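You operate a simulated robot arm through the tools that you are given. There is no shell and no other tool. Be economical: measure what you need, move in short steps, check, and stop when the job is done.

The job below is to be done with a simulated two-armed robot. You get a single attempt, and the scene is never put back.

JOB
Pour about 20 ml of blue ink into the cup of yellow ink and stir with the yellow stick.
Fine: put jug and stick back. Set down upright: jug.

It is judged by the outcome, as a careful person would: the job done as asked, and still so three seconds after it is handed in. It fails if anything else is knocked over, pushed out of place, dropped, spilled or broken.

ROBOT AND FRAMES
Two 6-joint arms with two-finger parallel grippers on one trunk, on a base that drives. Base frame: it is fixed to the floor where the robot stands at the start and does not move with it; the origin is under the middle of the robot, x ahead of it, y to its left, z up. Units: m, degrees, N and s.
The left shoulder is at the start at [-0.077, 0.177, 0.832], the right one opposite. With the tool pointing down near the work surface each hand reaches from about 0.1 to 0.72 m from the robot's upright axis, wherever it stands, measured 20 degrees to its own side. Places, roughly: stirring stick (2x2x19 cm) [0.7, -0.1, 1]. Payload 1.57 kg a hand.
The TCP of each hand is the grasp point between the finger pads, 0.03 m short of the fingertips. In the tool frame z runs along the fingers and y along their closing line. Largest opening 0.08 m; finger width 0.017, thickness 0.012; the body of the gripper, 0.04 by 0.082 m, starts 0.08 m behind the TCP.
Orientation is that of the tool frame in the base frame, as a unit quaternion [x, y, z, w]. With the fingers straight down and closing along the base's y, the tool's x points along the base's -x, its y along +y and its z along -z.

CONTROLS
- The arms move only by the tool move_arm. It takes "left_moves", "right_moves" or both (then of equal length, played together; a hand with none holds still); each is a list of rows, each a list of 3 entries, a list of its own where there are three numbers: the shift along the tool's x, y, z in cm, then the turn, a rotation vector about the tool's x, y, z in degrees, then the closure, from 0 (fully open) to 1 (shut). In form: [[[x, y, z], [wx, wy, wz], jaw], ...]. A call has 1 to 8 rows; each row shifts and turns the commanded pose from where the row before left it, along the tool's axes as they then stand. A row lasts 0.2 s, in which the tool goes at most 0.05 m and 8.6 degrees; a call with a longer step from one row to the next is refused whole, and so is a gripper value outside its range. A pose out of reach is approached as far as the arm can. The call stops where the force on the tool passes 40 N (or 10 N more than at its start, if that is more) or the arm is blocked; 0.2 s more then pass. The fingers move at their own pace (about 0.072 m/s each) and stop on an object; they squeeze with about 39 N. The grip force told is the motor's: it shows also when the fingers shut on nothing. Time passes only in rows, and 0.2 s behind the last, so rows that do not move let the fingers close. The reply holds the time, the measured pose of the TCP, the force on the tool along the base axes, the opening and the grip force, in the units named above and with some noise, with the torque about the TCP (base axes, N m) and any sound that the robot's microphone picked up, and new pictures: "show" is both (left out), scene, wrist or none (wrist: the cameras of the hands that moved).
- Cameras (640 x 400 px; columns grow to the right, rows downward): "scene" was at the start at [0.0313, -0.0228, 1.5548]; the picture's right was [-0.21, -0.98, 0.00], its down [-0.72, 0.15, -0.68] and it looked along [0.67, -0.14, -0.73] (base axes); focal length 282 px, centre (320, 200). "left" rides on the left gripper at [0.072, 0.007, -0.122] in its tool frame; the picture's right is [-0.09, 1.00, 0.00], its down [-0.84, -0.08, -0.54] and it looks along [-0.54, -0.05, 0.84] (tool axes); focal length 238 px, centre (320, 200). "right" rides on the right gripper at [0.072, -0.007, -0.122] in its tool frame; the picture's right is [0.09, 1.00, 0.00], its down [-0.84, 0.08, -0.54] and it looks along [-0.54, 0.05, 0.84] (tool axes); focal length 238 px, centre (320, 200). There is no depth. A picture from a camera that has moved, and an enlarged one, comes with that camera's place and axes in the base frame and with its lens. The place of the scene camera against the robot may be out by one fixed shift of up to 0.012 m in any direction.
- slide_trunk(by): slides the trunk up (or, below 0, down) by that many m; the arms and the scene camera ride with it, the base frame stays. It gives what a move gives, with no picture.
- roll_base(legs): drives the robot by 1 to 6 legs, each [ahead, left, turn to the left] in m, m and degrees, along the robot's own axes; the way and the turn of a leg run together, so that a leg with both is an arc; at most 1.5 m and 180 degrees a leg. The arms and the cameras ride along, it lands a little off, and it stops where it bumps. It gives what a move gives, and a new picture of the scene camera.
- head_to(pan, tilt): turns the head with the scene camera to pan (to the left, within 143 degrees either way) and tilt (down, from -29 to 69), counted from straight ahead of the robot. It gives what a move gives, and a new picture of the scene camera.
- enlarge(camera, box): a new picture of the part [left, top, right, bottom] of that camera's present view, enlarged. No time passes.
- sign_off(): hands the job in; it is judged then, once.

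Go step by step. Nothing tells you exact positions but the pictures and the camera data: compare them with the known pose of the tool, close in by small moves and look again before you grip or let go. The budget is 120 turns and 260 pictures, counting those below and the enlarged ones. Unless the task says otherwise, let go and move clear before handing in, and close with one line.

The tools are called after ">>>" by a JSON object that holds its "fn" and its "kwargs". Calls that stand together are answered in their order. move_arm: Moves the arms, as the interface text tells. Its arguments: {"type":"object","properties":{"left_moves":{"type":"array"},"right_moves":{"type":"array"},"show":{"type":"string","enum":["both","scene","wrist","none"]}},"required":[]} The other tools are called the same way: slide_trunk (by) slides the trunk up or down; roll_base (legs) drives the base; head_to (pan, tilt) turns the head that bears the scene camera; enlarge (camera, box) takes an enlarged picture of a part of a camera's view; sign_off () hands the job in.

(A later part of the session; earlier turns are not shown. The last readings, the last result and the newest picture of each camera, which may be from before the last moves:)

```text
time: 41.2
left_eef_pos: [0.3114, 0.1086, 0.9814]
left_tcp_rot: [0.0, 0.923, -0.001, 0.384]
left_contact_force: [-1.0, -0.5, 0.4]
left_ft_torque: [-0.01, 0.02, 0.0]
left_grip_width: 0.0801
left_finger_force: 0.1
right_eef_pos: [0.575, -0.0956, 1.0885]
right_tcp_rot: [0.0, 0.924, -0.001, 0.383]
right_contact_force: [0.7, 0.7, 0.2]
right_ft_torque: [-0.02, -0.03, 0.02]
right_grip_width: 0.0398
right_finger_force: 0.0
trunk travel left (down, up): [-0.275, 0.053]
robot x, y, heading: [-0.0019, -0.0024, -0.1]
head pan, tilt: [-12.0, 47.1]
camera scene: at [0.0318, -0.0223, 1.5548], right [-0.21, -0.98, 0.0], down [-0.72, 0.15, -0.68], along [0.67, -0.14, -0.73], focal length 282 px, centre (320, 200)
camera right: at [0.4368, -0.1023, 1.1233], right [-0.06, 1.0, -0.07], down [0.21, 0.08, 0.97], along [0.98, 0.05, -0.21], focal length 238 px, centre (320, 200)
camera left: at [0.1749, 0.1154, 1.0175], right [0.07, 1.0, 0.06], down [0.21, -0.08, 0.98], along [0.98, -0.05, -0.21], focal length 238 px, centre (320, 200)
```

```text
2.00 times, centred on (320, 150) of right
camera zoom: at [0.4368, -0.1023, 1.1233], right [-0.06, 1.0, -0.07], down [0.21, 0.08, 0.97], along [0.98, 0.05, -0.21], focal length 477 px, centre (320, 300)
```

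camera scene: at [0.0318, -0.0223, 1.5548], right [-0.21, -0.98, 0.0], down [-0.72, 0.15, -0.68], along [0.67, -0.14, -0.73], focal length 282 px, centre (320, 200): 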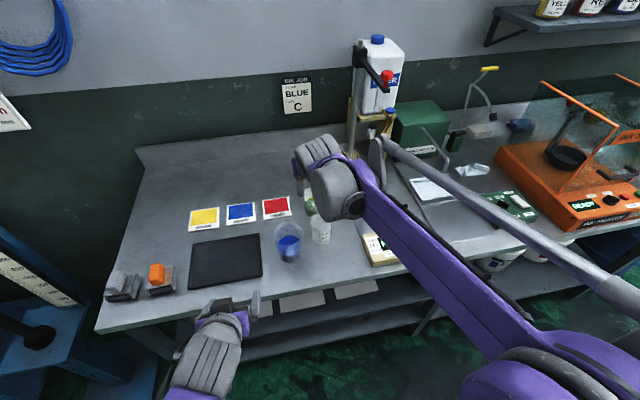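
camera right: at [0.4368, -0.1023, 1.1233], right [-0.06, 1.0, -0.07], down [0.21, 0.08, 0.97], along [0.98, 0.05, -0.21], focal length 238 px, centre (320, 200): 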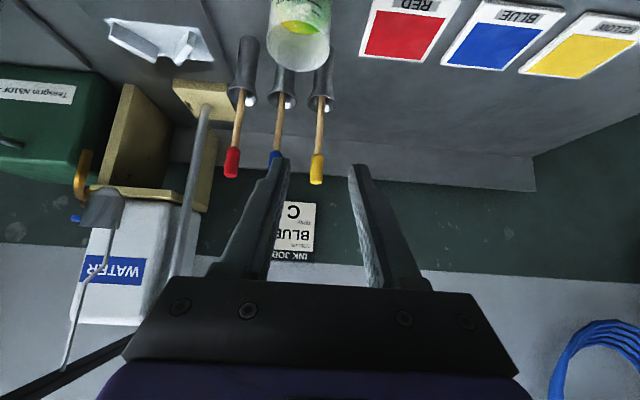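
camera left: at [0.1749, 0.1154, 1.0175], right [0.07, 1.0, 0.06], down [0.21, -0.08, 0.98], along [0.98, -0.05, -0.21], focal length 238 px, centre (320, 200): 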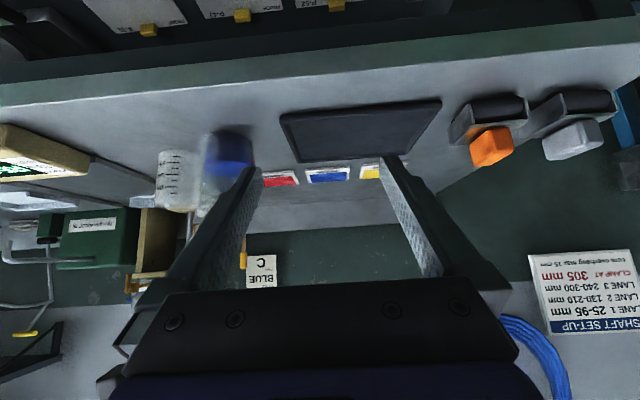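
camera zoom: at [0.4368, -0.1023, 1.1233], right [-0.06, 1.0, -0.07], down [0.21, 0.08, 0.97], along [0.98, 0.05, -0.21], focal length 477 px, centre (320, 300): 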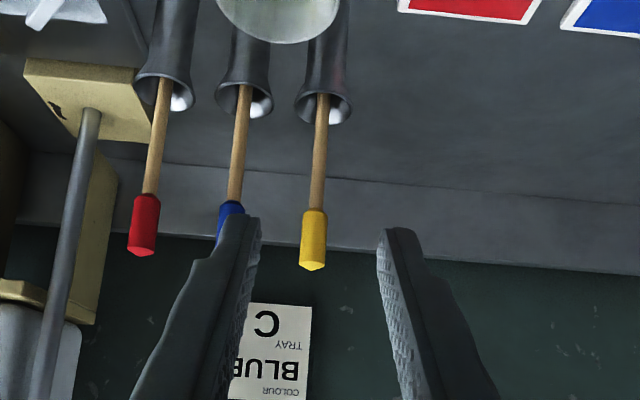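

The stick's knob is at about (0.72, -0.094), z 1.005–1.041, and the fingers are in line. Drop to knob height, then advance partway and look.

>>> {"fn": "move_arm", "kwargs": {"right_moves": [[[1.55, 0.1, 3.3], [0, 0, 0], 0.5], [[1.55, 0, 3.3], [0, 0, 0], 0.5], [[-1.9, 0, 1.9], [0, 0, 0], 0.5], [[-1.9, 0, 1.9], [0, 0, 0], 0.5], [[-1.9, 0, 1.9], [0, 0, 0], 0.5], [[0, 0, 0], [0, 0, 0], 0.5]], "show": "wrist"}}

>>> {"fn": "enlarge", "kwargs": {"camera": "right", "box": [240, 80, 400, 280]}}

```text
time: 42.6
left_eef_pos: [0.3109, 0.1097, 0.981]
left_tcp_rot: [0.001, 0.924, 0.0, 0.383]
left_contact_force: [-0.6, -0.3, 0.2]
left_ft_torque: [0.0, 0.02, 0.03]
left_grip_width: 0.0801
left_finger_force: 0.2
right_eef_pos: [0.677, -0.0931, 1.0216]
right_tcp_rot: [0.0, 0.924, 0.001, 0.383]
right_contact_force: [0.4, 0.0, -0.7]
right_ft_torque: [0.01, -0.01, 0.0]
right_grip_width: 0.0399
right_finger_force: 0.0
trunk travel left (down, up): [-0.275, 0.053]
robot x, y, heading: [0.0019, 0.0003, -0.2]
head pan, tilt: [-12.0, 47.1]
camera right: at [0.5391, -0.1009, 1.0564], right [-0.06, 1.0, -0.07], down [0.21, 0.08, 0.98], along [0.98, 0.05, -0.21], focal length 238 px, centre (320, 200)
```

right: 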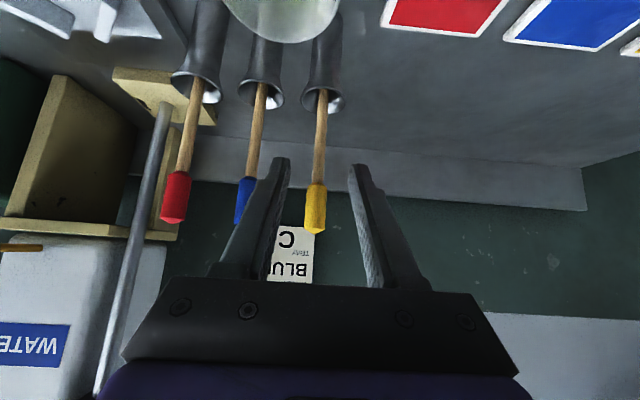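

```text
2.00 times, centred on (320, 180) of right
camera zoom: at [0.5391, -0.1009, 1.0564], right [-0.06, 1.0, -0.07], down [0.21, 0.08, 0.98], along [0.98, 0.05, -0.21], focal length 477 px, centre (320, 240)
```

zoom: 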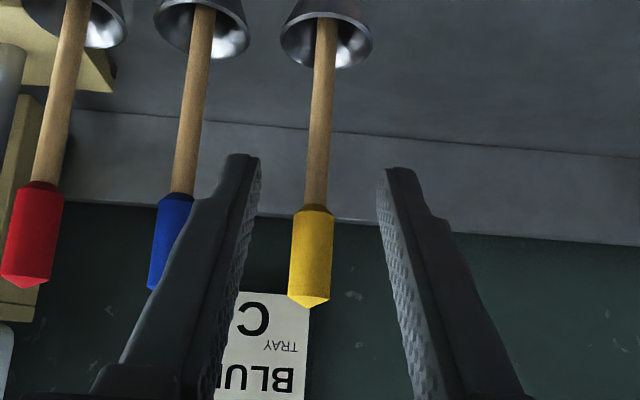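

Knob is between the fingers. Advance the last 4.2 cm and close.

>>> {"fn": "move_arm", "kwargs": {"right_moves": [[[-1.5, -0.1, 1.5], [0, 0, 0], 0.5], [[-1.5, 0, 1.5], [0, 0, 0], 0.5], [[0, 0, 0], [0, 0, 0], 0.5], [[0, 0, 0], [0, 0, 0], 0.7], [[0, 0, 0], [0, 0, 0], 0.85], [[0, 0, 0], [0, 0, 0], 1], [[0, 0, 0], [0, 0, 0], 1]], "show": "wrist"}}

>>> {"fn": "enlarge", "kwargs": {"camera": "right", "box": [240, 80, 400, 280]}}

```text
time: 44.2
left_eef_pos: [0.3122, 0.1078, 0.9811]
left_tcp_rot: [0.0, 0.924, 0.0, 0.383]
left_contact_force: [-0.4, -0.1, 0.7]
left_ft_torque: [-0.02, 0.0, -0.03]
left_grip_width: 0.08
left_finger_force: 0.0
right_eef_pos: [0.7196, -0.0955, 1.0215]
right_tcp_rot: [0.0, 0.924, 0.0, 0.383]
right_contact_force: [0.2, 0.2, 1.4]
right_ft_torque: [0.14, -0.01, 0.04]
right_grip_width: 0.0138
right_finger_force: 29.7
trunk travel left (down, up): [-0.275, 0.053]
robot x, y, heading: [0.0018, -0.0011, 0.0]
head pan, tilt: [-12.0, 47.1]
camera right: at [0.582, -0.1031, 1.0556], right [-0.07, 1.0, -0.07], down [0.21, 0.08, 0.97], along [0.98, 0.05, -0.21], focal length 238 px, centre (320, 200)
```

right: 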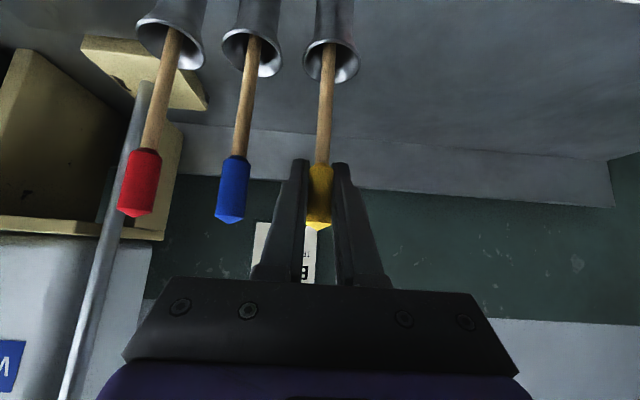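

```text
2.00 times, centred on (320, 180) of right
camera zoom: at [0.582, -0.1031, 1.0556], right [-0.07, 1.0, -0.07], down [0.21, 0.08, 0.97], along [0.98, 0.05, -0.21], focal length 477 px, centre (320, 240)
```

zoom: 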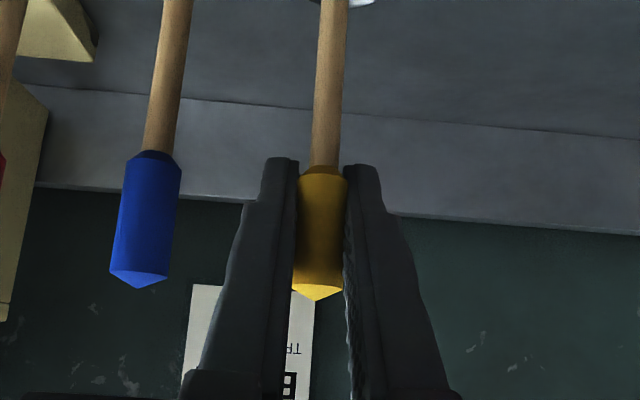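

Stick gripped (1.4 cm). Lifting it straight out, 11 cm.

>>> {"fn": "move_arm", "kwargs": {"right_moves": [[[-0.7, 0, -0.7], [0, 0, 0], 1], [[-1.2, 0, -1.2], [0, 0, 0], 1], [[-1.2, 0, -1.2], [0, 0, 0], 1], [[-1.2, 0, -1.2], [0, 0, 0], 1], [[-1.2, 0, -1.2], [0, 0, 0], 1], [[-1.3, 0, -1.3], [0, 0, 0], 1], [[-1.3, 0, -1.3], [0, 0, 0], 1], [[0, 0, 0], [0, 0, 0], 1]], "show": "both"}}

>>> {"fn": "enlarge", "kwargs": {"camera": "scene", "box": [260, 120, 380, 220]}}

>>> {"fn": "enlarge", "kwargs": {"camera": "right", "box": [220, 0, 420, 240]}}

```text
time: 46.0
left_eef_pos: [0.3112, 0.1092, 0.9812]
left_tcp_rot: [0.0, 0.924, 0.0, 0.383]
left_contact_force: [0.1, 0.0, 1.1]
left_ft_torque: [0.03, 0.0, 0.01]
left_grip_width: 0.0798
left_finger_force: 0.1
right_eef_pos: [0.7202, -0.0967, 1.1373]
right_tcp_rot: [0.001, 0.924, -0.001, 0.382]
right_contact_force: [0.4, -0.6, -0.5]
right_ft_torque: [0.0, 0.0, -0.02]
right_grip_width: 0.0134
right_finger_force: 30.2
trunk travel left (down, up): [-0.275, 0.053]
robot x, y, heading: [0.0009, 0.0048, 0.2]
head pan, tilt: [-12.0, 47.1]
camera scene: at [0.0314, -0.0228, 1.5548], right [-0.21, -0.98, 0.0], down [-0.72, 0.15, -0.68], along [0.67, -0.14, -0.73], focal length 282 px, centre (320, 200)
camera right: at [0.5829, -0.1028, 1.1716], right [-0.07, 1.0, -0.07], down [0.21, 0.08, 0.97], along [0.98, 0.05, -0.21], focal length 238 px, centre (320, 200)
```

scene: 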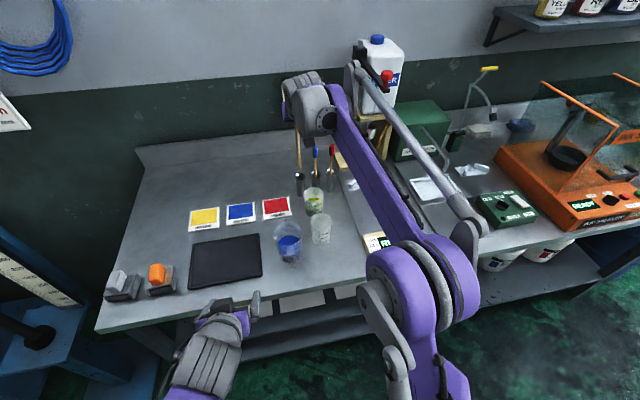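
right: 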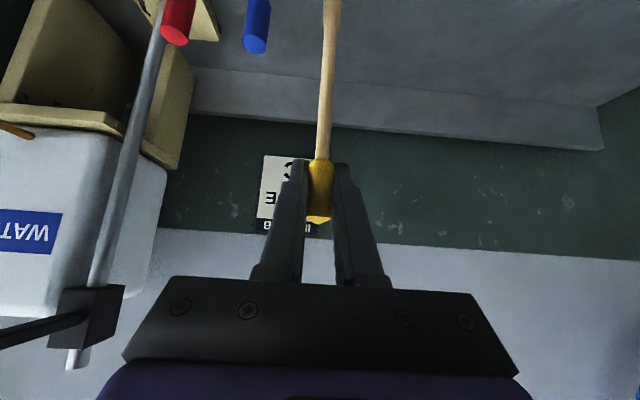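

```text
4.00 times, centred on (320, 170) of scene
camera zoom: at [0.0314, -0.0228, 1.5548], right [-0.21, -0.98, 0.0], down [-0.72, 0.15, -0.68], along [0.67, -0.14, -0.73], focal length 1128 px, centre (320, 320)
```

zoom: 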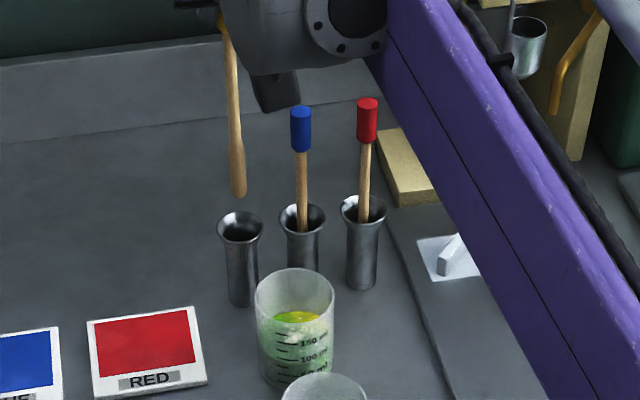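

```text
1.67 times, centred on (320, 120) of right
camera zoom: at [0.5829, -0.1028, 1.1716], right [-0.07, 1.0, -0.07], down [0.21, 0.08, 0.97], along [0.98, 0.05, -0.21], focal length 397 px, centre (320, 333)
```

zoom: 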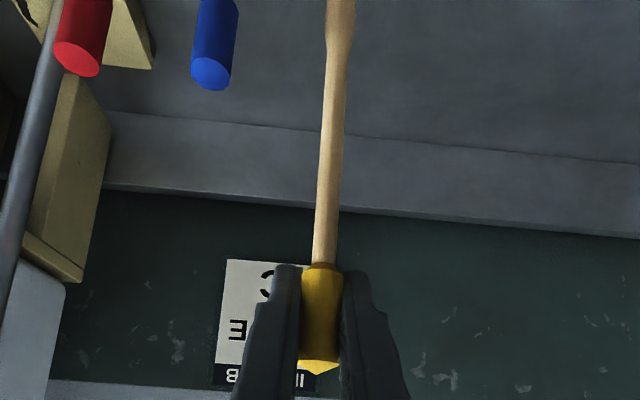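

The stick is out and hangs vertical. I move it over the green-tinted cup and check alignment before dipping.

>>> {"fn": "move_arm", "kwargs": {"right_moves": [[[2.0, 0, -2.0], [0, 0, 0], 1], [[2.0, -1.0, -2.0], [0, 0, 0], 1], [[2.0, -2.0, -2.0], [0, 0, 0], 1], [[0, 0, 0], [0, 0, 0], 1], [[0, 0, 0], [0, 0, 0], 1]], "show": "both"}}

>>> {"fn": "enlarge", "kwargs": {"camera": "scene", "box": [270, 140, 370, 240]}}

>>> {"fn": "enlarge", "kwargs": {"camera": "left", "box": [120, 100, 320, 300]}}

```text
time: 47.2
left_eef_pos: [0.311, 0.108, 0.9819]
left_tcp_rot: [0.0, 0.923, 0.0, 0.384]
left_contact_force: [-0.2, -0.1, -0.5]
left_ft_torque: [-0.01, 0.0, 0.0]
left_grip_width: 0.0802
left_finger_force: 0.0
right_eef_pos: [0.6326, -0.1234, 1.1373]
right_tcp_rot: [0.001, 0.924, -0.001, 0.382]
right_contact_force: [0.8, -0.6, -0.2]
right_ft_torque: [0.05, 0.0, -0.01]
right_grip_width: 0.0136
right_finger_force: 29.8
trunk travel left (down, up): [-0.275, 0.053]
robot x, y, heading: [-0.001, -0.0019, 0.1]
head pan, tilt: [-12.0, 47.1]
camera scene: at [0.031, -0.023, 1.5548], right [-0.21, -0.98, 0.0], down [-0.72, 0.15, -0.68], along [0.67, -0.14, -0.73], focal length 282 px, centre (320, 200)
camera right: at [0.4947, -0.1306, 1.171], right [-0.07, 1.0, -0.07], down [0.21, 0.08, 0.97], along [0.98, 0.05, -0.21], focal length 238 px, centre (320, 200)
```

scene: 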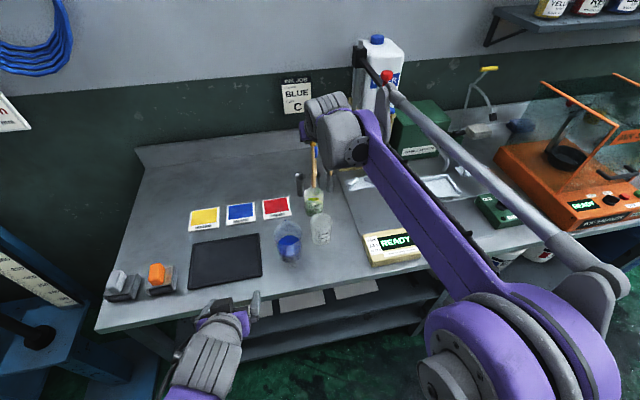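
right: 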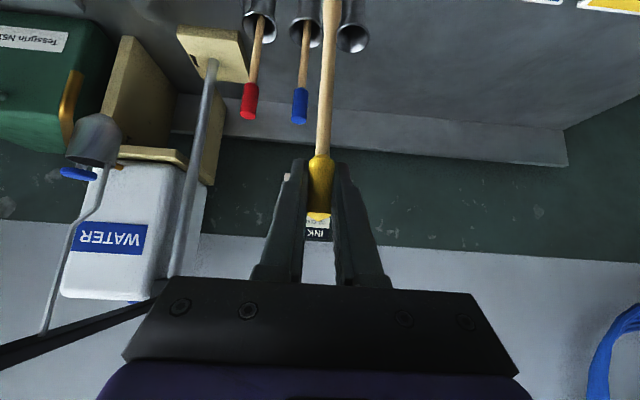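

```text
4.00 times, centred on (320, 190) of scene
camera zoom: at [0.031, -0.023, 1.5548], right [-0.21, -0.98, 0.0], down [-0.72, 0.15, -0.68], along [0.67, -0.14, -0.73], focal length 1128 px, centre (320, 240)
```

zoom: 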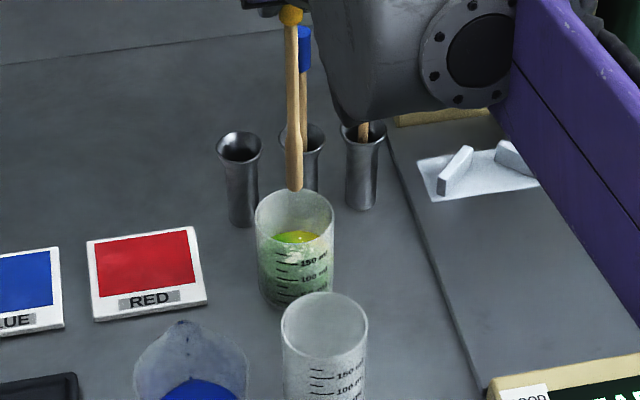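

```text
2.00 times, centred on (220, 200) of left
camera zoom: at [0.1744, 0.1146, 1.0175], right [0.07, 1.0, 0.07], down [0.21, -0.08, 0.98], along [0.98, -0.05, -0.21], focal length 477 px, centre (520, 200)
```

zoom: 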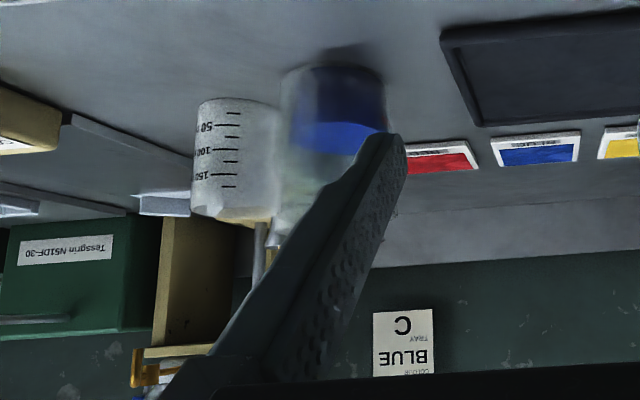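

The tip appears ~6 mm near-side of cup centre; correct that and lower to just above the rim.

>>> {"fn": "move_arm", "kwargs": {"right_moves": [[[-0.4, 0, 0.4], [0, 0, 0], 1], [[0.9, 0, 0.9], [0, 0, 0], 1], [[0.9, 0, 0.9], [0, 0, 0], 1], [[0, 0, 0], [0, 0, 0], 1]], "show": "none"}}

>>> {"fn": "enlarge", "kwargs": {"camera": "scene", "box": [280, 150, 350, 230]}}

>>> {"fn": "enlarge", "kwargs": {"camera": "right", "box": [260, 0, 400, 160]}}

```text
time: 48.2
left_eef_pos: [0.313, 0.1085, 0.9812]
left_tcp_rot: [0.0, 0.924, 0.0, 0.383]
left_contact_force: [-0.2, -0.1, -0.2]
left_ft_torque: [0.03, 0.01, -0.02]
left_grip_width: 0.0799
left_finger_force: 0.0
right_eef_pos: [0.6393, -0.1248, 1.1095]
right_tcp_rot: [0.0, 0.924, 0.0, 0.383]
right_contact_force: [-0.9, -0.2, -0.5]
right_ft_torque: [-0.02, 0.03, 0.01]
right_grip_width: 0.0133
right_finger_force: 30.0
trunk travel left (down, up): [-0.275, 0.053]
robot x, y, heading: [-0.0014, -0.0008, -0.2]
head pan, tilt: [-12.0, 47.1]
```

```text
5.00 times, centred on (315, 190) of scene
camera zoom: at [0.0313, -0.0228, 1.5548], right [-0.21, -0.98, 0.0], down [-0.72, 0.15, -0.68], along [0.67, -0.14, -0.73], focal length 1410 px, centre (345, 250)
```

zoom: 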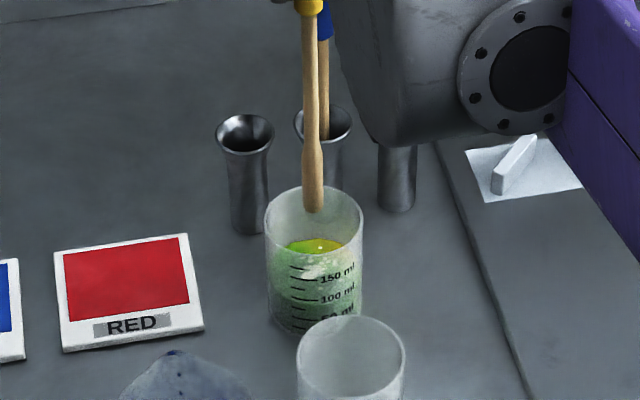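

```text
2.50 times, centred on (330, 80) of right
camera zoom: at [0.5028, -0.1314, 1.1446], right [-0.07, 1.0, -0.07], down [0.21, 0.08, 0.97], along [0.98, 0.05, -0.21], focal length 596 px, centre (295, 500)
```

zoom: 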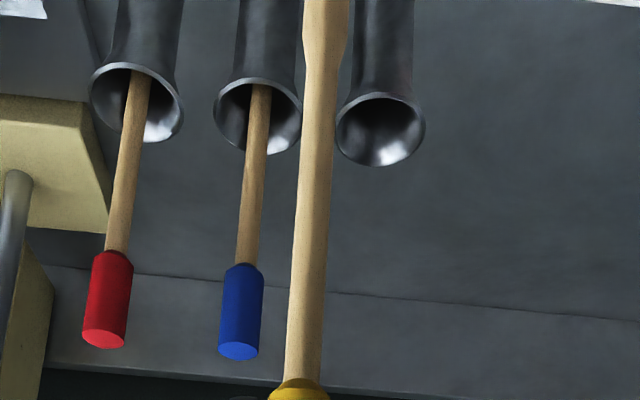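

Tip is centred above the cup. Lowering 7.5 cm into the ink.

>>> {"fn": "move_arm", "kwargs": {"right_moves": [[[1.06, 0, 1.06], [0, 0, 0], 1], [[1.06, 0, 1.06], [0, 0, 0], 1], [[1.06, 0, 1.06], [0, 0, 0], 1], [[1.06, 0, 1.06], [0, 0, 0], 1], [[1.06, 0, 1.06], [0, 0, 0], 1], [[0, 0, 0], [0, 0, 0], 1]], "show": "none"}}

>>> {"fn": "enlarge", "kwargs": {"camera": "scene", "box": [280, 150, 350, 230]}}

```text
time: 49.6
left_eef_pos: [0.3124, 0.1078, 0.982]
left_tcp_rot: [0.0, 0.924, 0.001, 0.382]
left_contact_force: [0.3, 0.2, 0.3]
left_ft_torque: [-0.01, -0.03, 0.0]
left_grip_width: 0.0801
left_finger_force: 0.0
right_eef_pos: [0.6395, -0.126, 1.0344]
right_tcp_rot: [0.001, 0.924, -0.001, 0.384]
right_contact_force: [-0.5, -0.2, 0.5]
right_ft_torque: [0.02, 0.02, 0.04]
right_grip_width: 0.0141
right_finger_force: 30.2
trunk travel left (down, up): [-0.275, 0.053]
robot x, y, heading: [-0.0, 0.0001, 0.1]
head pan, tilt: [-12.0, 47.1]
```

```text
5.00 times, centred on (315, 190) of scene
camera zoom: at [0.0312, -0.0228, 1.5548], right [-0.21, -0.98, 0.0], down [-0.72, 0.15, -0.68], along [0.67, -0.14, -0.73], focal length 1410 px, centre (345, 250)
```

zoom: 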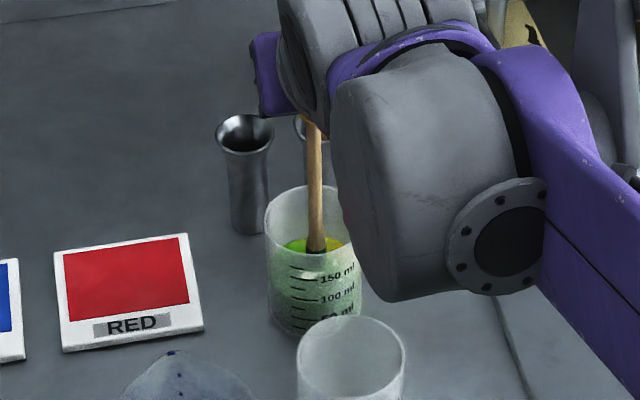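

Tip is immersed with no contact force. Now stirring with 1 cm circles.

>>> {"fn": "move_arm", "kwargs": {"right_moves": [[[-0.7, 0, 0.7], [0, 0, 0], 1], [[0.21, 0.7, -0.21], [0, 0, 0], 1], [[0.5, 0.3, -0.5], [0, 0, 0], 1], [[0.5, -0.3, -0.5], [0, 0, 0], 1], [[0.21, -0.7, -0.21], [0, 0, 0], 1], [[-0.21, -0.7, 0.21], [0, 0, 0], 1], [[-0.5, -0.3, 0.5], [0, 0, 0], 1], [[-0.5, 0.3, 0.5], [0, 0, 0], 1]], "show": "none"}}

>>> {"fn": "enlarge", "kwargs": {"camera": "scene", "box": [280, 150, 350, 230]}}

```text
time: 51.4
left_eef_pos: [0.3123, 0.109, 0.981]
left_tcp_rot: [0.0, 0.924, -0.001, 0.382]
left_contact_force: [0.0, -0.6, 0.1]
left_ft_torque: [0.04, -0.02, -0.02]
left_grip_width: 0.08
left_finger_force: 0.0
right_eef_pos: [0.6485, -0.1333, 1.036]
right_tcp_rot: [0.0, 0.924, 0.0, 0.383]
right_contact_force: [0.3, 0.0, 0.0]
right_ft_torque: [0.02, 0.01, 0.0]
right_grip_width: 0.0143
right_finger_force: 30.1
trunk travel left (down, up): [-0.275, 0.053]
robot x, y, heading: [0.0008, -0.0002, 0.2]
head pan, tilt: [-12.0, 47.1]
```

```text
5.00 times, centred on (315, 190) of scene
camera zoom: at [0.0316, -0.0227, 1.5548], right [-0.21, -0.98, 0.0], down [-0.72, 0.15, -0.68], along [0.67, -0.14, -0.73], focal length 1410 px, centre (345, 250)
```

zoom: 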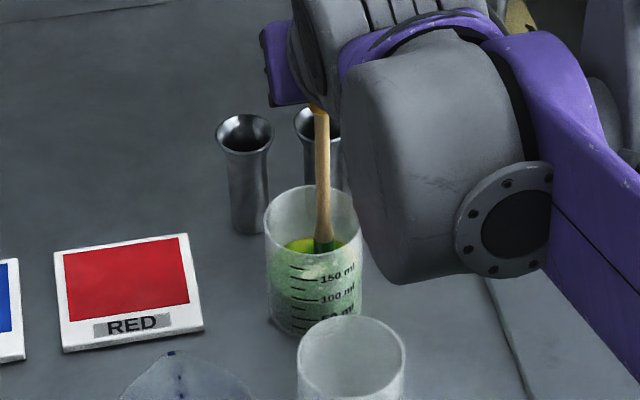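

The cup stays put. Several more revolutions.

>>> {"fn": "move_arm", "kwargs": {"right_moves": [[[0.1, 0.7, 0.5], [0, 0, 0], 1], [[0.21, 0.7, -0.21], [0, 0, 0], 1], [[0.5, 0.3, -0.5], [0, 0, 0], 1], [[0.5, -0.3, -0.5], [0, 0, 0], 1], [[0.21, -0.7, -0.21], [0, 0, 0], 1], [[-0.21, -0.7, 0.21], [0, 0, 0], 1], [[-0.5, -0.3, 0.5], [0, 0, 0], 1], [[-0.5, 0.3, 0.5], [0, 0, 0], 1]], "show": "none"}}

>>> {"fn": "move_arm", "kwargs": {"right_moves": [[[-0.21, 0.7, 0.21], [0, 0, 0], 1], [[0.21, 0.7, -0.21], [0, 0, 0], 1], [[0.5, 0.3, -0.5], [0, 0, 0], 1], [[0.5, -0.3, -0.5], [0, 0, 0], 1], [[0.21, -0.7, -0.21], [0, 0, 0], 1], [[-0.21, -0.7, 0.21], [0, 0, 0], 1], [[-0.5, -0.3, 0.5], [0, 0, 0], 1], [[-0.5, 0.3, 0.5], [0, 0, 0], 1]], "show": "none"}}

>>> {"fn": "move_arm", "kwargs": {"right_moves": [[[-0.21, 0.7, 0.21], [0, 0, 0], 1], [[0.21, 0.7, -0.21], [0, 0, 0], 1], [[0.5, 0.3, -0.5], [0, 0, 0], 1], [[0.5, -0.3, -0.5], [0, 0, 0], 1], [[0.21, -0.7, -0.21], [0, 0, 0], 1], [[-0.21, -0.7, 0.21], [0, 0, 0], 1], [[-0.5, -0.3, 0.5], [0, 0, 0], 1], [[-0.5, 0.3, 0.5], [0, 0, 0], 1]], "show": "none"}}

>>> {"fn": "enlarge", "kwargs": {"camera": "scene", "box": [280, 150, 350, 230]}}

```text
time: 53.2
left_eef_pos: [0.3109, 0.1078, 0.9804]
left_tcp_rot: [0.0, 0.924, 0.001, 0.383]
left_contact_force: [0.3, 0.1, -0.2]
left_ft_torque: [0.01, 0.0, 0.01]
left_grip_width: 0.0798
left_finger_force: 0.0
right_eef_pos: [0.6492, -0.1335, 1.0319]
right_tcp_rot: [0.0, 0.924, -0.001, 0.383]
right_contact_force: [-1.4, -1.6, 4.7]
right_ft_torque: [-0.23, 0.28, 0.0]
right_grip_width: 0.0139
right_finger_force: 30.1
trunk travel left (down, up): [-0.275, 0.053]
robot x, y, heading: [0.0012, 0.0016, -0.1]
head pan, tilt: [-12.0, 47.1]
```

```text
time: 55.0
left_eef_pos: [0.3112, 0.1086, 0.9815]
left_tcp_rot: [0.0, 0.924, 0.0, 0.384]
left_contact_force: [0.8, 0.0, -1.4]
left_ft_torque: [0.02, -0.02, -0.01]
left_grip_width: 0.08
left_finger_force: 0.1
right_eef_pos: [0.6495, -0.1318, 1.0311]
right_tcp_rot: [0.0, 0.924, -0.001, 0.383]
right_contact_force: [-1.5, -0.3, 4.3]
right_ft_torque: [-0.2, 0.32, -0.01]
right_grip_width: 0.0142
right_finger_force: 30.3
trunk travel left (down, up): [-0.275, 0.053]
robot x, y, heading: [0.0021, 0.0018, 0.1]
head pan, tilt: [-12.0, 47.1]
```

```text
time: 56.8
left_eef_pos: [0.3112, 0.1082, 0.9811]
left_tcp_rot: [0.0, 0.923, 0.0, 0.384]
left_contact_force: [0.2, -0.2, -0.6]
left_ft_torque: [-0.02, 0.01, -0.01]
left_grip_width: 0.0801
left_finger_force: 0.1
right_eef_pos: [0.6469, -0.1321, 1.0311]
right_tcp_rot: [0.0, 0.924, 0.0, 0.383]
right_contact_force: [-2.8, 2.3, 5.1]
right_ft_torque: [0.26, 0.44, 0.03]
right_grip_width: 0.0146
right_finger_force: 30.7
trunk travel left (down, up): [-0.275, 0.053]
robot x, y, heading: [0.0013, 0.002, -0.1]
head pan, tilt: [-12.0, 47.1]
```

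```text
5.00 times, centred on (315, 190) of scene
camera zoom: at [0.0304, -0.0224, 1.5548], right [-0.21, -0.98, 0.0], down [-0.72, 0.15, -0.68], along [0.67, -0.14, -0.73], focal length 1410 px, centre (345, 250)
```

zoom: 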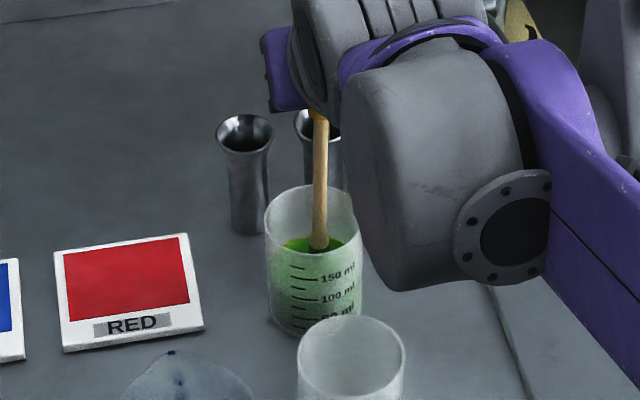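

The ink is now evenly green; the tip was rubbing the cup floor slightly, so I raise 5 mm and do two more turns.

>>> {"fn": "move_arm", "kwargs": {"right_moves": [[[-0.5, 0.7, -0.1], [0, 0, 0], 1], [[0.21, 0.7, -0.21], [0, 0, 0], 1], [[0.5, 0.3, -0.5], [0, 0, 0], 1], [[0.5, -0.3, -0.5], [0, 0, 0], 1], [[0.21, -0.7, -0.21], [0, 0, 0], 1], [[-0.21, -0.7, 0.21], [0, 0, 0], 1], [[-0.5, -0.3, 0.5], [0, 0, 0], 1], [[-0.5, 0.3, 0.5], [0, 0, 0], 1]], "show": "none"}}

>>> {"fn": "move_arm", "kwargs": {"right_moves": [[[-0.21, 0.7, 0.21], [0, 0, 0], 1], [[0.21, 0.7, -0.21], [0, 0, 0], 1], [[0.5, 0.3, -0.5], [0, 0, 0], 1], [[0.5, -0.3, -0.5], [0, 0, 0], 1], [[0.21, -0.7, -0.21], [0, 0, 0], 1], [[-0.21, -0.7, 0.21], [0, 0, 0], 1], [[-0.2, 0.3, 0.2], [0, 0, 0], 1], [[0, 0.7, 0], [0, 0, 0], 1]], "show": "wrist"}}

>>> {"fn": "enlarge", "kwargs": {"camera": "scene", "box": [280, 150, 350, 230]}}

```text
time: 58.6
left_eef_pos: [0.3106, 0.1086, 0.9808]
left_tcp_rot: [0.0, 0.924, 0.0, 0.382]
left_contact_force: [0.5, 1.5, -0.3]
left_ft_torque: [0.03, 0.0, 0.0]
left_grip_width: 0.0799
left_finger_force: 0.0
right_eef_pos: [0.6501, -0.1309, 1.0358]
right_tcp_rot: [0.0, 0.924, 0.0, 0.382]
right_contact_force: [-0.6, 0.5, 0.3]
right_ft_torque: [0.01, -0.02, -0.01]
right_grip_width: 0.0147
right_finger_force: 30.6
trunk travel left (down, up): [-0.275, 0.053]
robot x, y, heading: [-0.0002, -0.0007, 0.0]
head pan, tilt: [-12.0, 47.1]
```

```text
time: 60.4
left_eef_pos: [0.3132, 0.1087, 0.981]
left_tcp_rot: [0.0, 0.924, 0.0, 0.383]
left_contact_force: [-0.2, -0.3, 0.1]
left_ft_torque: [-0.03, -0.02, 0.01]
left_grip_width: 0.0802
left_finger_force: 0.1
right_eef_pos: [0.6376, -0.1219, 1.0351]
right_tcp_rot: [0.0, 0.924, 0.0, 0.383]
right_contact_force: [0.7, 0.5, -0.3]
right_ft_torque: [-0.03, 0.02, 0.04]
right_grip_width: 0.0147
right_finger_force: 31.0
trunk travel left (down, up): [-0.275, 0.053]
robot x, y, heading: [0.0014, 0.0001, -0.0]
head pan, tilt: [-12.0, 47.1]
camera right: at [0.4998, -0.1288, 1.0696], right [-0.07, 1.0, -0.07], down [0.21, 0.08, 0.97], along [0.98, 0.05, -0.21], focal length 238 px, centre (320, 200)
```

right: 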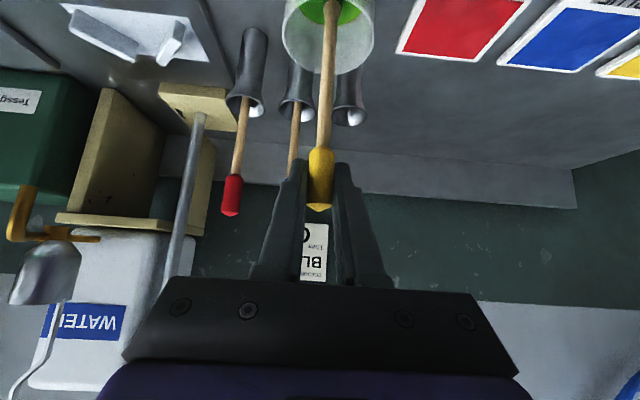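

```text
5.00 times, centred on (315, 190) of scene
camera zoom: at [0.0314, -0.0227, 1.5548], right [-0.21, -0.98, 0.0], down [-0.72, 0.15, -0.68], along [0.67, -0.14, -0.73], focal length 1410 px, centre (345, 250)
```

zoom: 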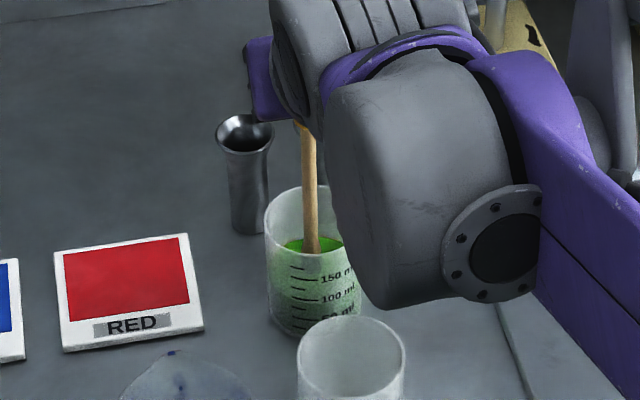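

Evenly mixed. The stick seems to have shifted a little in the grip; I lift it out and check how it sits.

>>> {"fn": "move_arm", "kwargs": {"right_moves": [[[-0.9, 0, -0.9], [0, 0, 0], 1], [[-1.2, 0, -1.2], [0, 0, 0], 1], [[-1.2, 0, -1.2], [0, 0, 0], 1], [[-1.2, 0, -1.2], [0, 0, 0], 1], [[-1.3, 0, -1.3], [0, 0, 0], 1], [[-1.4, 0, -1.4], [0, 0, 0], 1], [[0, 0, 0], [0, 0, 0], 1]], "show": "both"}}

>>> {"fn": "enlarge", "kwargs": {"camera": "scene", "box": [270, 130, 370, 230]}}

>>> {"fn": "enlarge", "kwargs": {"camera": "right", "box": [220, 0, 420, 240]}}

```text
time: 62.0
left_eef_pos: [0.3118, 0.1088, 0.9807]
left_tcp_rot: [-0.001, 0.924, 0.0, 0.383]
left_contact_force: [0.5, -0.4, -0.2]
left_ft_torque: [-0.04, 0.0, 0.0]
left_grip_width: 0.0799
left_finger_force: 0.0
right_eef_pos: [0.6363, -0.1231, 1.1408]
right_tcp_rot: [0.001, 0.924, 0.0, 0.383]
right_contact_force: [-0.5, -0.2, 0.0]
right_ft_torque: [-0.04, 0.01, 0.03]
right_grip_width: 0.0146
right_finger_force: 30.6
trunk travel left (down, up): [-0.275, 0.053]
robot x, y, heading: [-0.0001, -0.0036, -0.2]
head pan, tilt: [-12.0, 47.1]
camera scene: at [0.0314, -0.0229, 1.5548], right [-0.21, -0.98, 0.0], down [-0.72, 0.15, -0.68], along [0.67, -0.14, -0.73], focal length 282 px, centre (320, 200)
camera right: at [0.4994, -0.1301, 1.174], right [-0.07, 1.0, -0.07], down [0.21, 0.08, 0.97], along [0.98, 0.05, -0.21], focal length 238 px, centre (320, 200)
```

scene: 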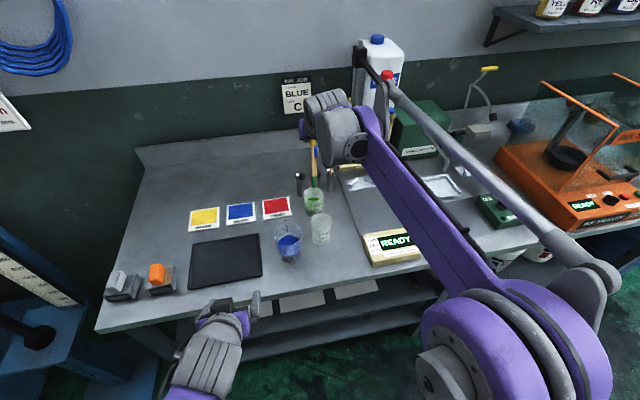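
right: 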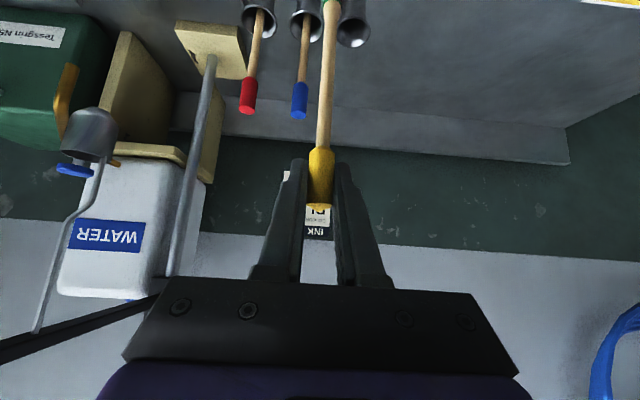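

```text
4.00 times, centred on (320, 180) of scene
camera zoom: at [0.0314, -0.0229, 1.5548], right [-0.21, -0.98, 0.0], down [-0.72, 0.15, -0.68], along [0.67, -0.14, -0.73], focal length 1128 px, centre (320, 280)
```

zoom: 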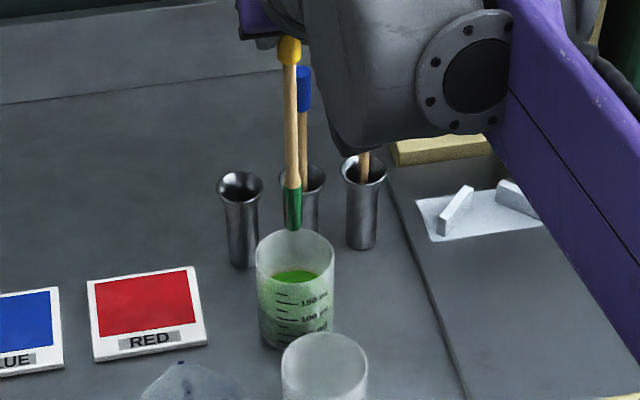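

```text
1.67 times, centred on (320, 120) of right
camera zoom: at [0.4994, -0.1301, 1.174], right [-0.07, 1.0, -0.07], down [0.21, 0.08, 0.97], along [0.98, 0.05, -0.21], focal length 397 px, centre (320, 333)
```

zoom: 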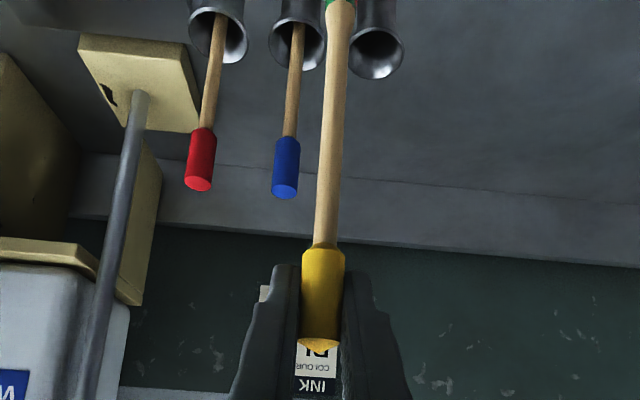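

Stick is vertical, sitting ~7 mm lower in the grip. I wait for drips over the cup, then go back above its holder.

>>> {"fn": "move_arm", "kwargs": {"right_moves": [[[0, 0, 0], [0, 0, 0], 1], [[0, 0, 0], [0, 0, 0], 1], [[0, 0, 0], [0, 0, 0], 1], [[-0.9, 1.35, 0.9], [0, 0, 0], 1], [[-1.7, 1.4, 1.7], [0, 0, 0], 1], [[-1.7, 0, 1.7], [0, 0, 0], 1], [[-1.6, 0, 1.6], [0, 0, 0], 1], [[0, 0, 0], [0, 0, 0], 1]], "show": "both"}}

>>> {"fn": "enlarge", "kwargs": {"camera": "scene", "box": [270, 120, 370, 220]}}

```text
time: 63.8
left_eef_pos: [0.3101, 0.1093, 0.981]
left_tcp_rot: [0.0, 0.923, 0.0, 0.384]
left_contact_force: [-0.7, -0.1, 0.3]
left_ft_torque: [0.02, 0.02, 0.0]
left_grip_width: 0.0801
left_finger_force: 0.0
right_eef_pos: [0.7203, -0.0943, 1.1398]
right_tcp_rot: [0.0, 0.924, -0.001, 0.382]
right_contact_force: [0.5, 0.5, -0.3]
right_ft_torque: [-0.03, 0.0, -0.02]
right_grip_width: 0.0146
right_finger_force: 30.4
trunk travel left (down, up): [-0.275, 0.053]
robot x, y, heading: [-0.0028, 0.0022, -0.1]
head pan, tilt: [-12.0, 47.1]
camera scene: at [0.0307, -0.0229, 1.5548], right [-0.21, -0.98, 0.0], down [-0.72, 0.15, -0.68], along [0.67, -0.14, -0.73], focal length 282 px, centre (320, 200)
camera right: at [0.5819, -0.1011, 1.1745], right [-0.07, 1.0, -0.07], down [0.21, 0.08, 0.98], along [0.98, 0.05, -0.21], focal length 238 px, centre (320, 200)
```

scene: 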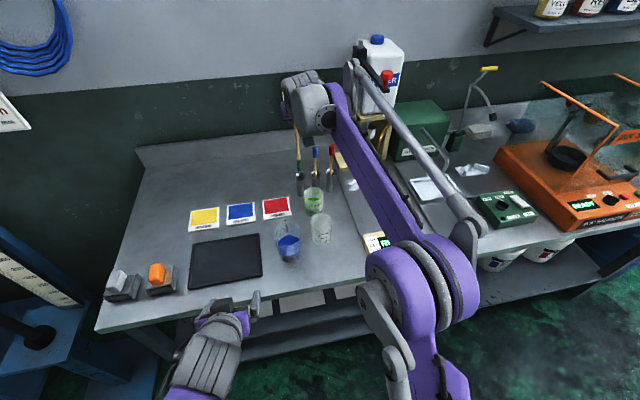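
right: 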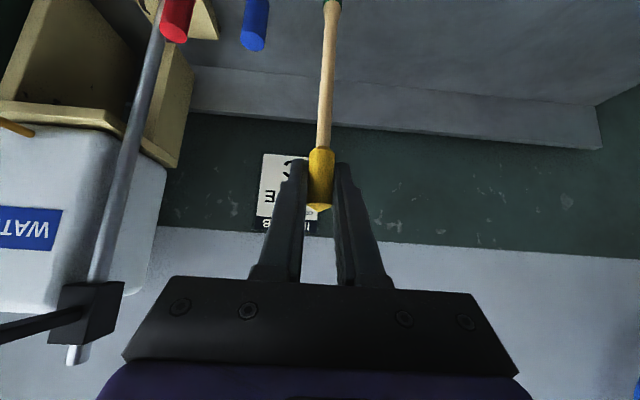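

```text
4.00 times, centred on (320, 170) of scene
camera zoom: at [0.0307, -0.0229, 1.5548], right [-0.21, -0.98, 0.0], down [-0.72, 0.15, -0.68], along [0.67, -0.14, -0.73], focal length 1128 px, centre (320, 320)
```

zoom: 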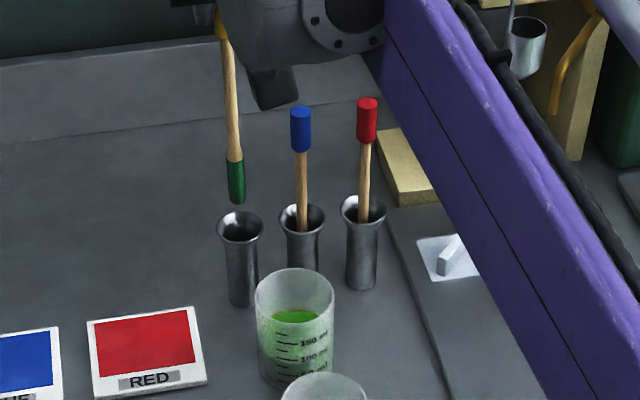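

Tip aligns with how it came out. Small correction, lower until tip is just at the mouth, then look.

>>> {"fn": "move_arm", "kwargs": {"right_moves": [[[-0.25, -0.15, 0.25], [0, 0, 0], 1], [[1.0, 0, 1.0], [0, 0, 0], 1], [[1.0, 0, 1.0], [0, 0, 0], 1], [[0, 0, 0], [0, 0, 0], 1]], "show": "none"}}

>>> {"fn": "enlarge", "kwargs": {"camera": "scene", "box": [275, 135, 335, 205]}}

>>> {"fn": "enlarge", "kwargs": {"camera": "right", "box": [260, 0, 400, 160]}}

```text
time: 64.8
left_eef_pos: [0.311, 0.1092, 0.9812]
left_tcp_rot: [0.0, 0.924, 0.0, 0.383]
left_contact_force: [0.2, 0.2, 1.3]
left_ft_torque: [0.02, 0.03, 0.02]
left_grip_width: 0.0798
left_finger_force: 0.1
right_eef_pos: [0.7233, -0.096, 1.1126]
right_tcp_rot: [0.0, 0.924, 0.0, 0.383]
right_contact_force: [-0.1, 0.2, 0.2]
right_ft_torque: [-0.02, -0.01, 0.0]
right_grip_width: 0.0145
right_finger_force: 30.4
trunk travel left (down, up): [-0.275, 0.053]
robot x, y, heading: [0.0009, -0.003, 0.1]
head pan, tilt: [-12.0, 47.1]
```

```text
5.71 times, centred on (305, 170) of scene
camera zoom: at [0.0313, -0.0228, 1.5548], right [-0.21, -0.98, 0.0], down [-0.72, 0.15, -0.68], along [0.67, -0.14, -0.73], focal length 1611 px, centre (406, 371)
```

zoom: 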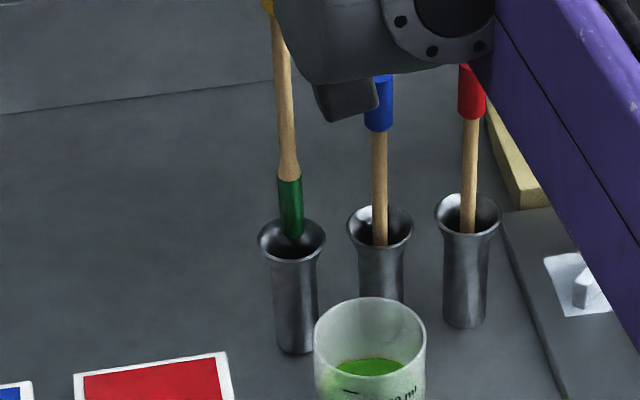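

```text
2.50 times, centred on (330, 80) of right
camera zoom: at [0.5862, -0.1031, 1.1459], right [-0.07, 1.0, -0.07], down [0.21, 0.08, 0.97], along [0.98, 0.05, -0.21], focal length 596 px, centre (295, 500)
```

zoom: 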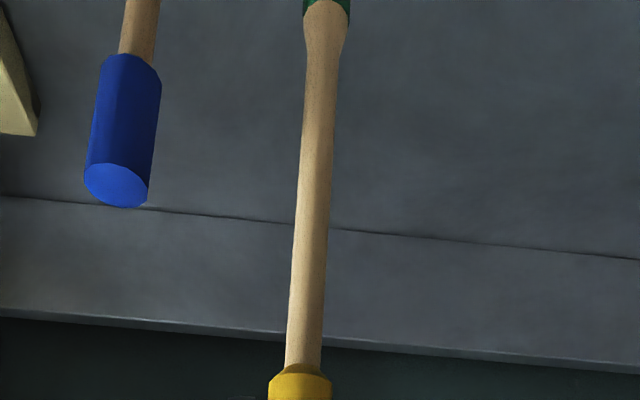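

Tip is in the middle of the mouth. Lowering 4 cm and checking force.

>>> {"fn": "move_arm", "kwargs": {"right_moves": [[[0.7, 0, 0.7], [0, 0, 0], 1], [[0.7, 0, 0.7], [0, 0, 0], 1], [[0.7, 0, 0.7], [0, 0, 0], 1], [[0.7, 0, 0.7], [0, 0, 0], 1], [[0, 0, 0], [0, 0, 0], 1]], "show": "none"}}

>>> {"fn": "enlarge", "kwargs": {"camera": "scene", "box": [275, 135, 335, 205]}}

```text
time: 66.0
left_eef_pos: [0.3126, 0.1088, 0.9823]
left_tcp_rot: [0.0, 0.924, 0.001, 0.383]
left_contact_force: [-1.2, 0.1, -0.7]
left_ft_torque: [0.03, 0.05, 0.06]
left_grip_width: 0.0803
left_finger_force: 0.1
right_eef_pos: [0.7234, -0.0951, 1.069]
right_tcp_rot: [0.0, 0.924, 0.0, 0.382]
right_contact_force: [-0.1, -0.8, 0.4]
right_ft_torque: [0.06, 0.01, 0.01]
right_grip_width: 0.0148
right_finger_force: 30.9
trunk travel left (down, up): [-0.275, 0.053]
robot x, y, heading: [-0.0011, -0.0008, -0.0]
head pan, tilt: [-12.0, 47.1]
```

```text
5.71 times, centred on (305, 170) of scene
camera zoom: at [0.0313, -0.0228, 1.5548], right [-0.21, -0.98, 0.0], down [-0.72, 0.15, -0.68], along [0.67, -0.14, -0.73], focal length 1611 px, centre (406, 371)
```

zoom: 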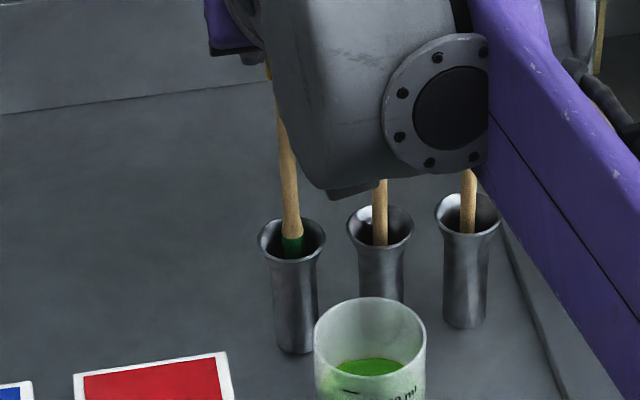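

It is going in freely. Another 3.6 cm, then creep down to contact.

>>> {"fn": "move_arm", "kwargs": {"right_moves": [[[0.7, 0, 0.7], [0, 0, 0], 1], [[0.7, 0, 0.7], [0, 0, 0], 1], [[0.7, 0, 0.7], [0, 0, 0], 1], [[0.4, 0, 0.4], [0, 0, 0], 1], [[0, 0, 0], [0, 0, 0], 1]], "show": "none"}}

>>> {"fn": "move_arm", "kwargs": {"right_moves": [[[0.15, 0, 0.15], [0, 0, 0], 1], [[0.15, 0, 0.15], [0, 0, 0], 1], [[0, 0, 0], [0, 0, 0], 1]], "show": "wrist"}}

>>> {"fn": "enlarge", "kwargs": {"camera": "scene", "box": [275, 135, 335, 205]}}

```text
time: 67.2
left_eef_pos: [0.312, 0.1081, 0.981]
left_tcp_rot: [0.001, 0.924, 0.0, 0.382]
left_contact_force: [-0.2, 0.1, -0.4]
left_ft_torque: [-0.03, 0.02, 0.0]
left_grip_width: 0.0799
left_finger_force: 0.2
right_eef_pos: [0.7227, -0.0961, 1.0336]
right_tcp_rot: [0.001, 0.924, 0.0, 0.383]
right_contact_force: [0.8, -0.7, 0.1]
right_ft_torque: [-0.01, -0.01, 0.01]
right_grip_width: 0.0146
right_finger_force: 30.7
trunk travel left (down, up): [-0.275, 0.053]
robot x, y, heading: [-0.0031, -0.0011, 0.2]
head pan, tilt: [-12.0, 47.1]
```

```text
time: 68.0
left_eef_pos: [0.3101, 0.1092, 0.9821]
left_tcp_rot: [-0.001, 0.923, 0.0, 0.384]
left_contact_force: [-0.4, -0.7, 0.3]
left_ft_torque: [-0.01, -0.05, 0.01]
left_grip_width: 0.0802
left_finger_force: 0.1
right_eef_pos: [0.7231, -0.0949, 1.0316]
right_tcp_rot: [-0.001, 0.923, 0.001, 0.386]
right_contact_force: [1.4, -0.1, 20.5]
right_ft_torque: [-0.03, -0.21, -0.01]
right_grip_width: 0.0145
right_finger_force: 30.3
trunk travel left (down, up): [-0.275, 0.053]
robot x, y, heading: [0.0006, 0.0008, -0.0]
head pan, tilt: [-12.0, 47.1]
camera right: at [0.5847, -0.1024, 1.0656], right [-0.07, 1.0, -0.07], down [0.2, 0.08, 0.98], along [0.98, 0.05, -0.21], focal length 238 px, centre (320, 200)
```

right: 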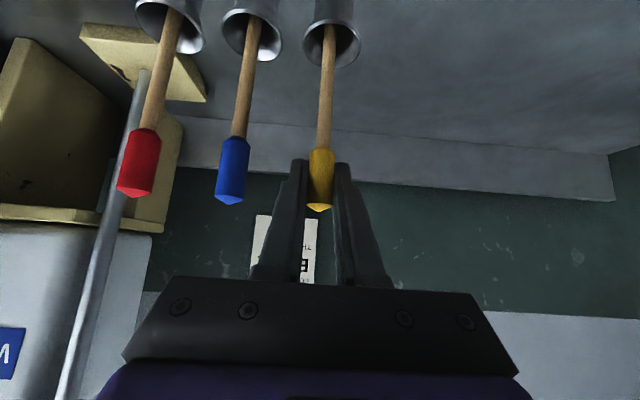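

```text
5.71 times, centred on (305, 170) of scene
camera zoom: at [0.029, -0.0225, 1.5551], right [-0.21, -0.98, 0.0], down [-0.71, 0.15, -0.68], along [0.67, -0.14, -0.73], focal length 1611 px, centre (406, 371)
```

zoom: 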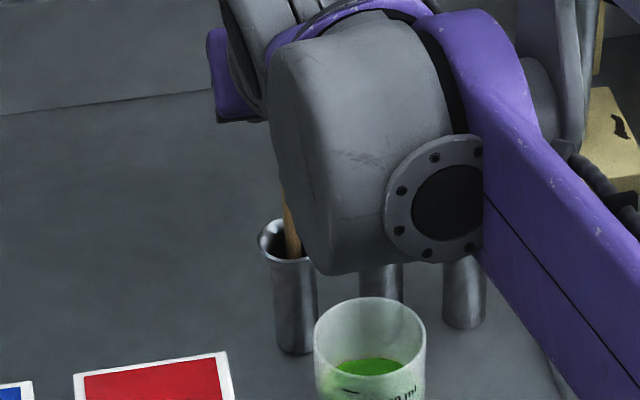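

Bottomed out in the holder. I relieve the pressure a few millimetres and release to a half opening.

>>> {"fn": "move_arm", "kwargs": {"right_moves": [[[-0.2, 0, -0.2], [0, 0, 0], 1], [[0, 0, 0], [0, 0, 0], 0.85], [[0, 0, 0], [0, 0, 0], 0.7], [[0, 0, 0], [0, 0, 0], 0.5], [[0, 0, 0], [0, 0, 0], 0.5], [[0, 0, 0], [0, 0, 0], 0.5]], "show": "wrist"}}

```text
time: 69.4
left_eef_pos: [0.3107, 0.1077, 0.9805]
left_tcp_rot: [0.0, 0.924, 0.0, 0.383]
left_contact_force: [0.1, 0.9, 0.5]
left_ft_torque: [0.02, 0.0, 0.01]
left_grip_width: 0.0799
left_finger_force: 0.2
right_eef_pos: [0.7229, -0.0967, 1.032]
right_tcp_rot: [0.0, 0.924, 0.0, 0.383]
right_contact_force: [0.6, 0.6, 0.3]
right_ft_torque: [-0.03, 0.0, -0.03]
right_grip_width: 0.0401
right_finger_force: 0.0
trunk travel left (down, up): [-0.275, 0.053]
robot x, y, heading: [0.0003, -0.001, -0.0]
head pan, tilt: [-12.0, 47.1]
camera right: at [0.586, -0.1027, 1.0665], right [-0.07, 1.0, -0.07], down [0.21, 0.08, 0.97], along [0.98, 0.05, -0.21], focal length 238 px, centre (320, 200)
```

right: 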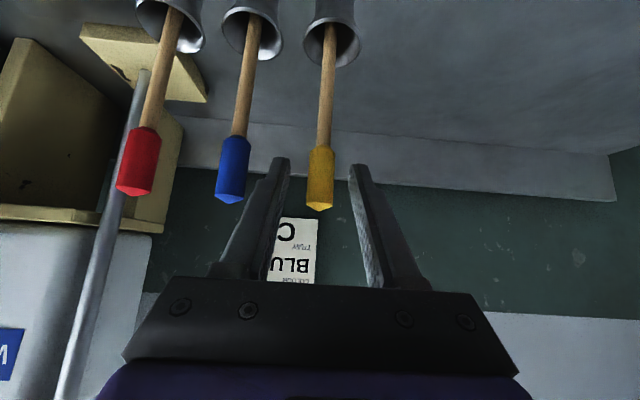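

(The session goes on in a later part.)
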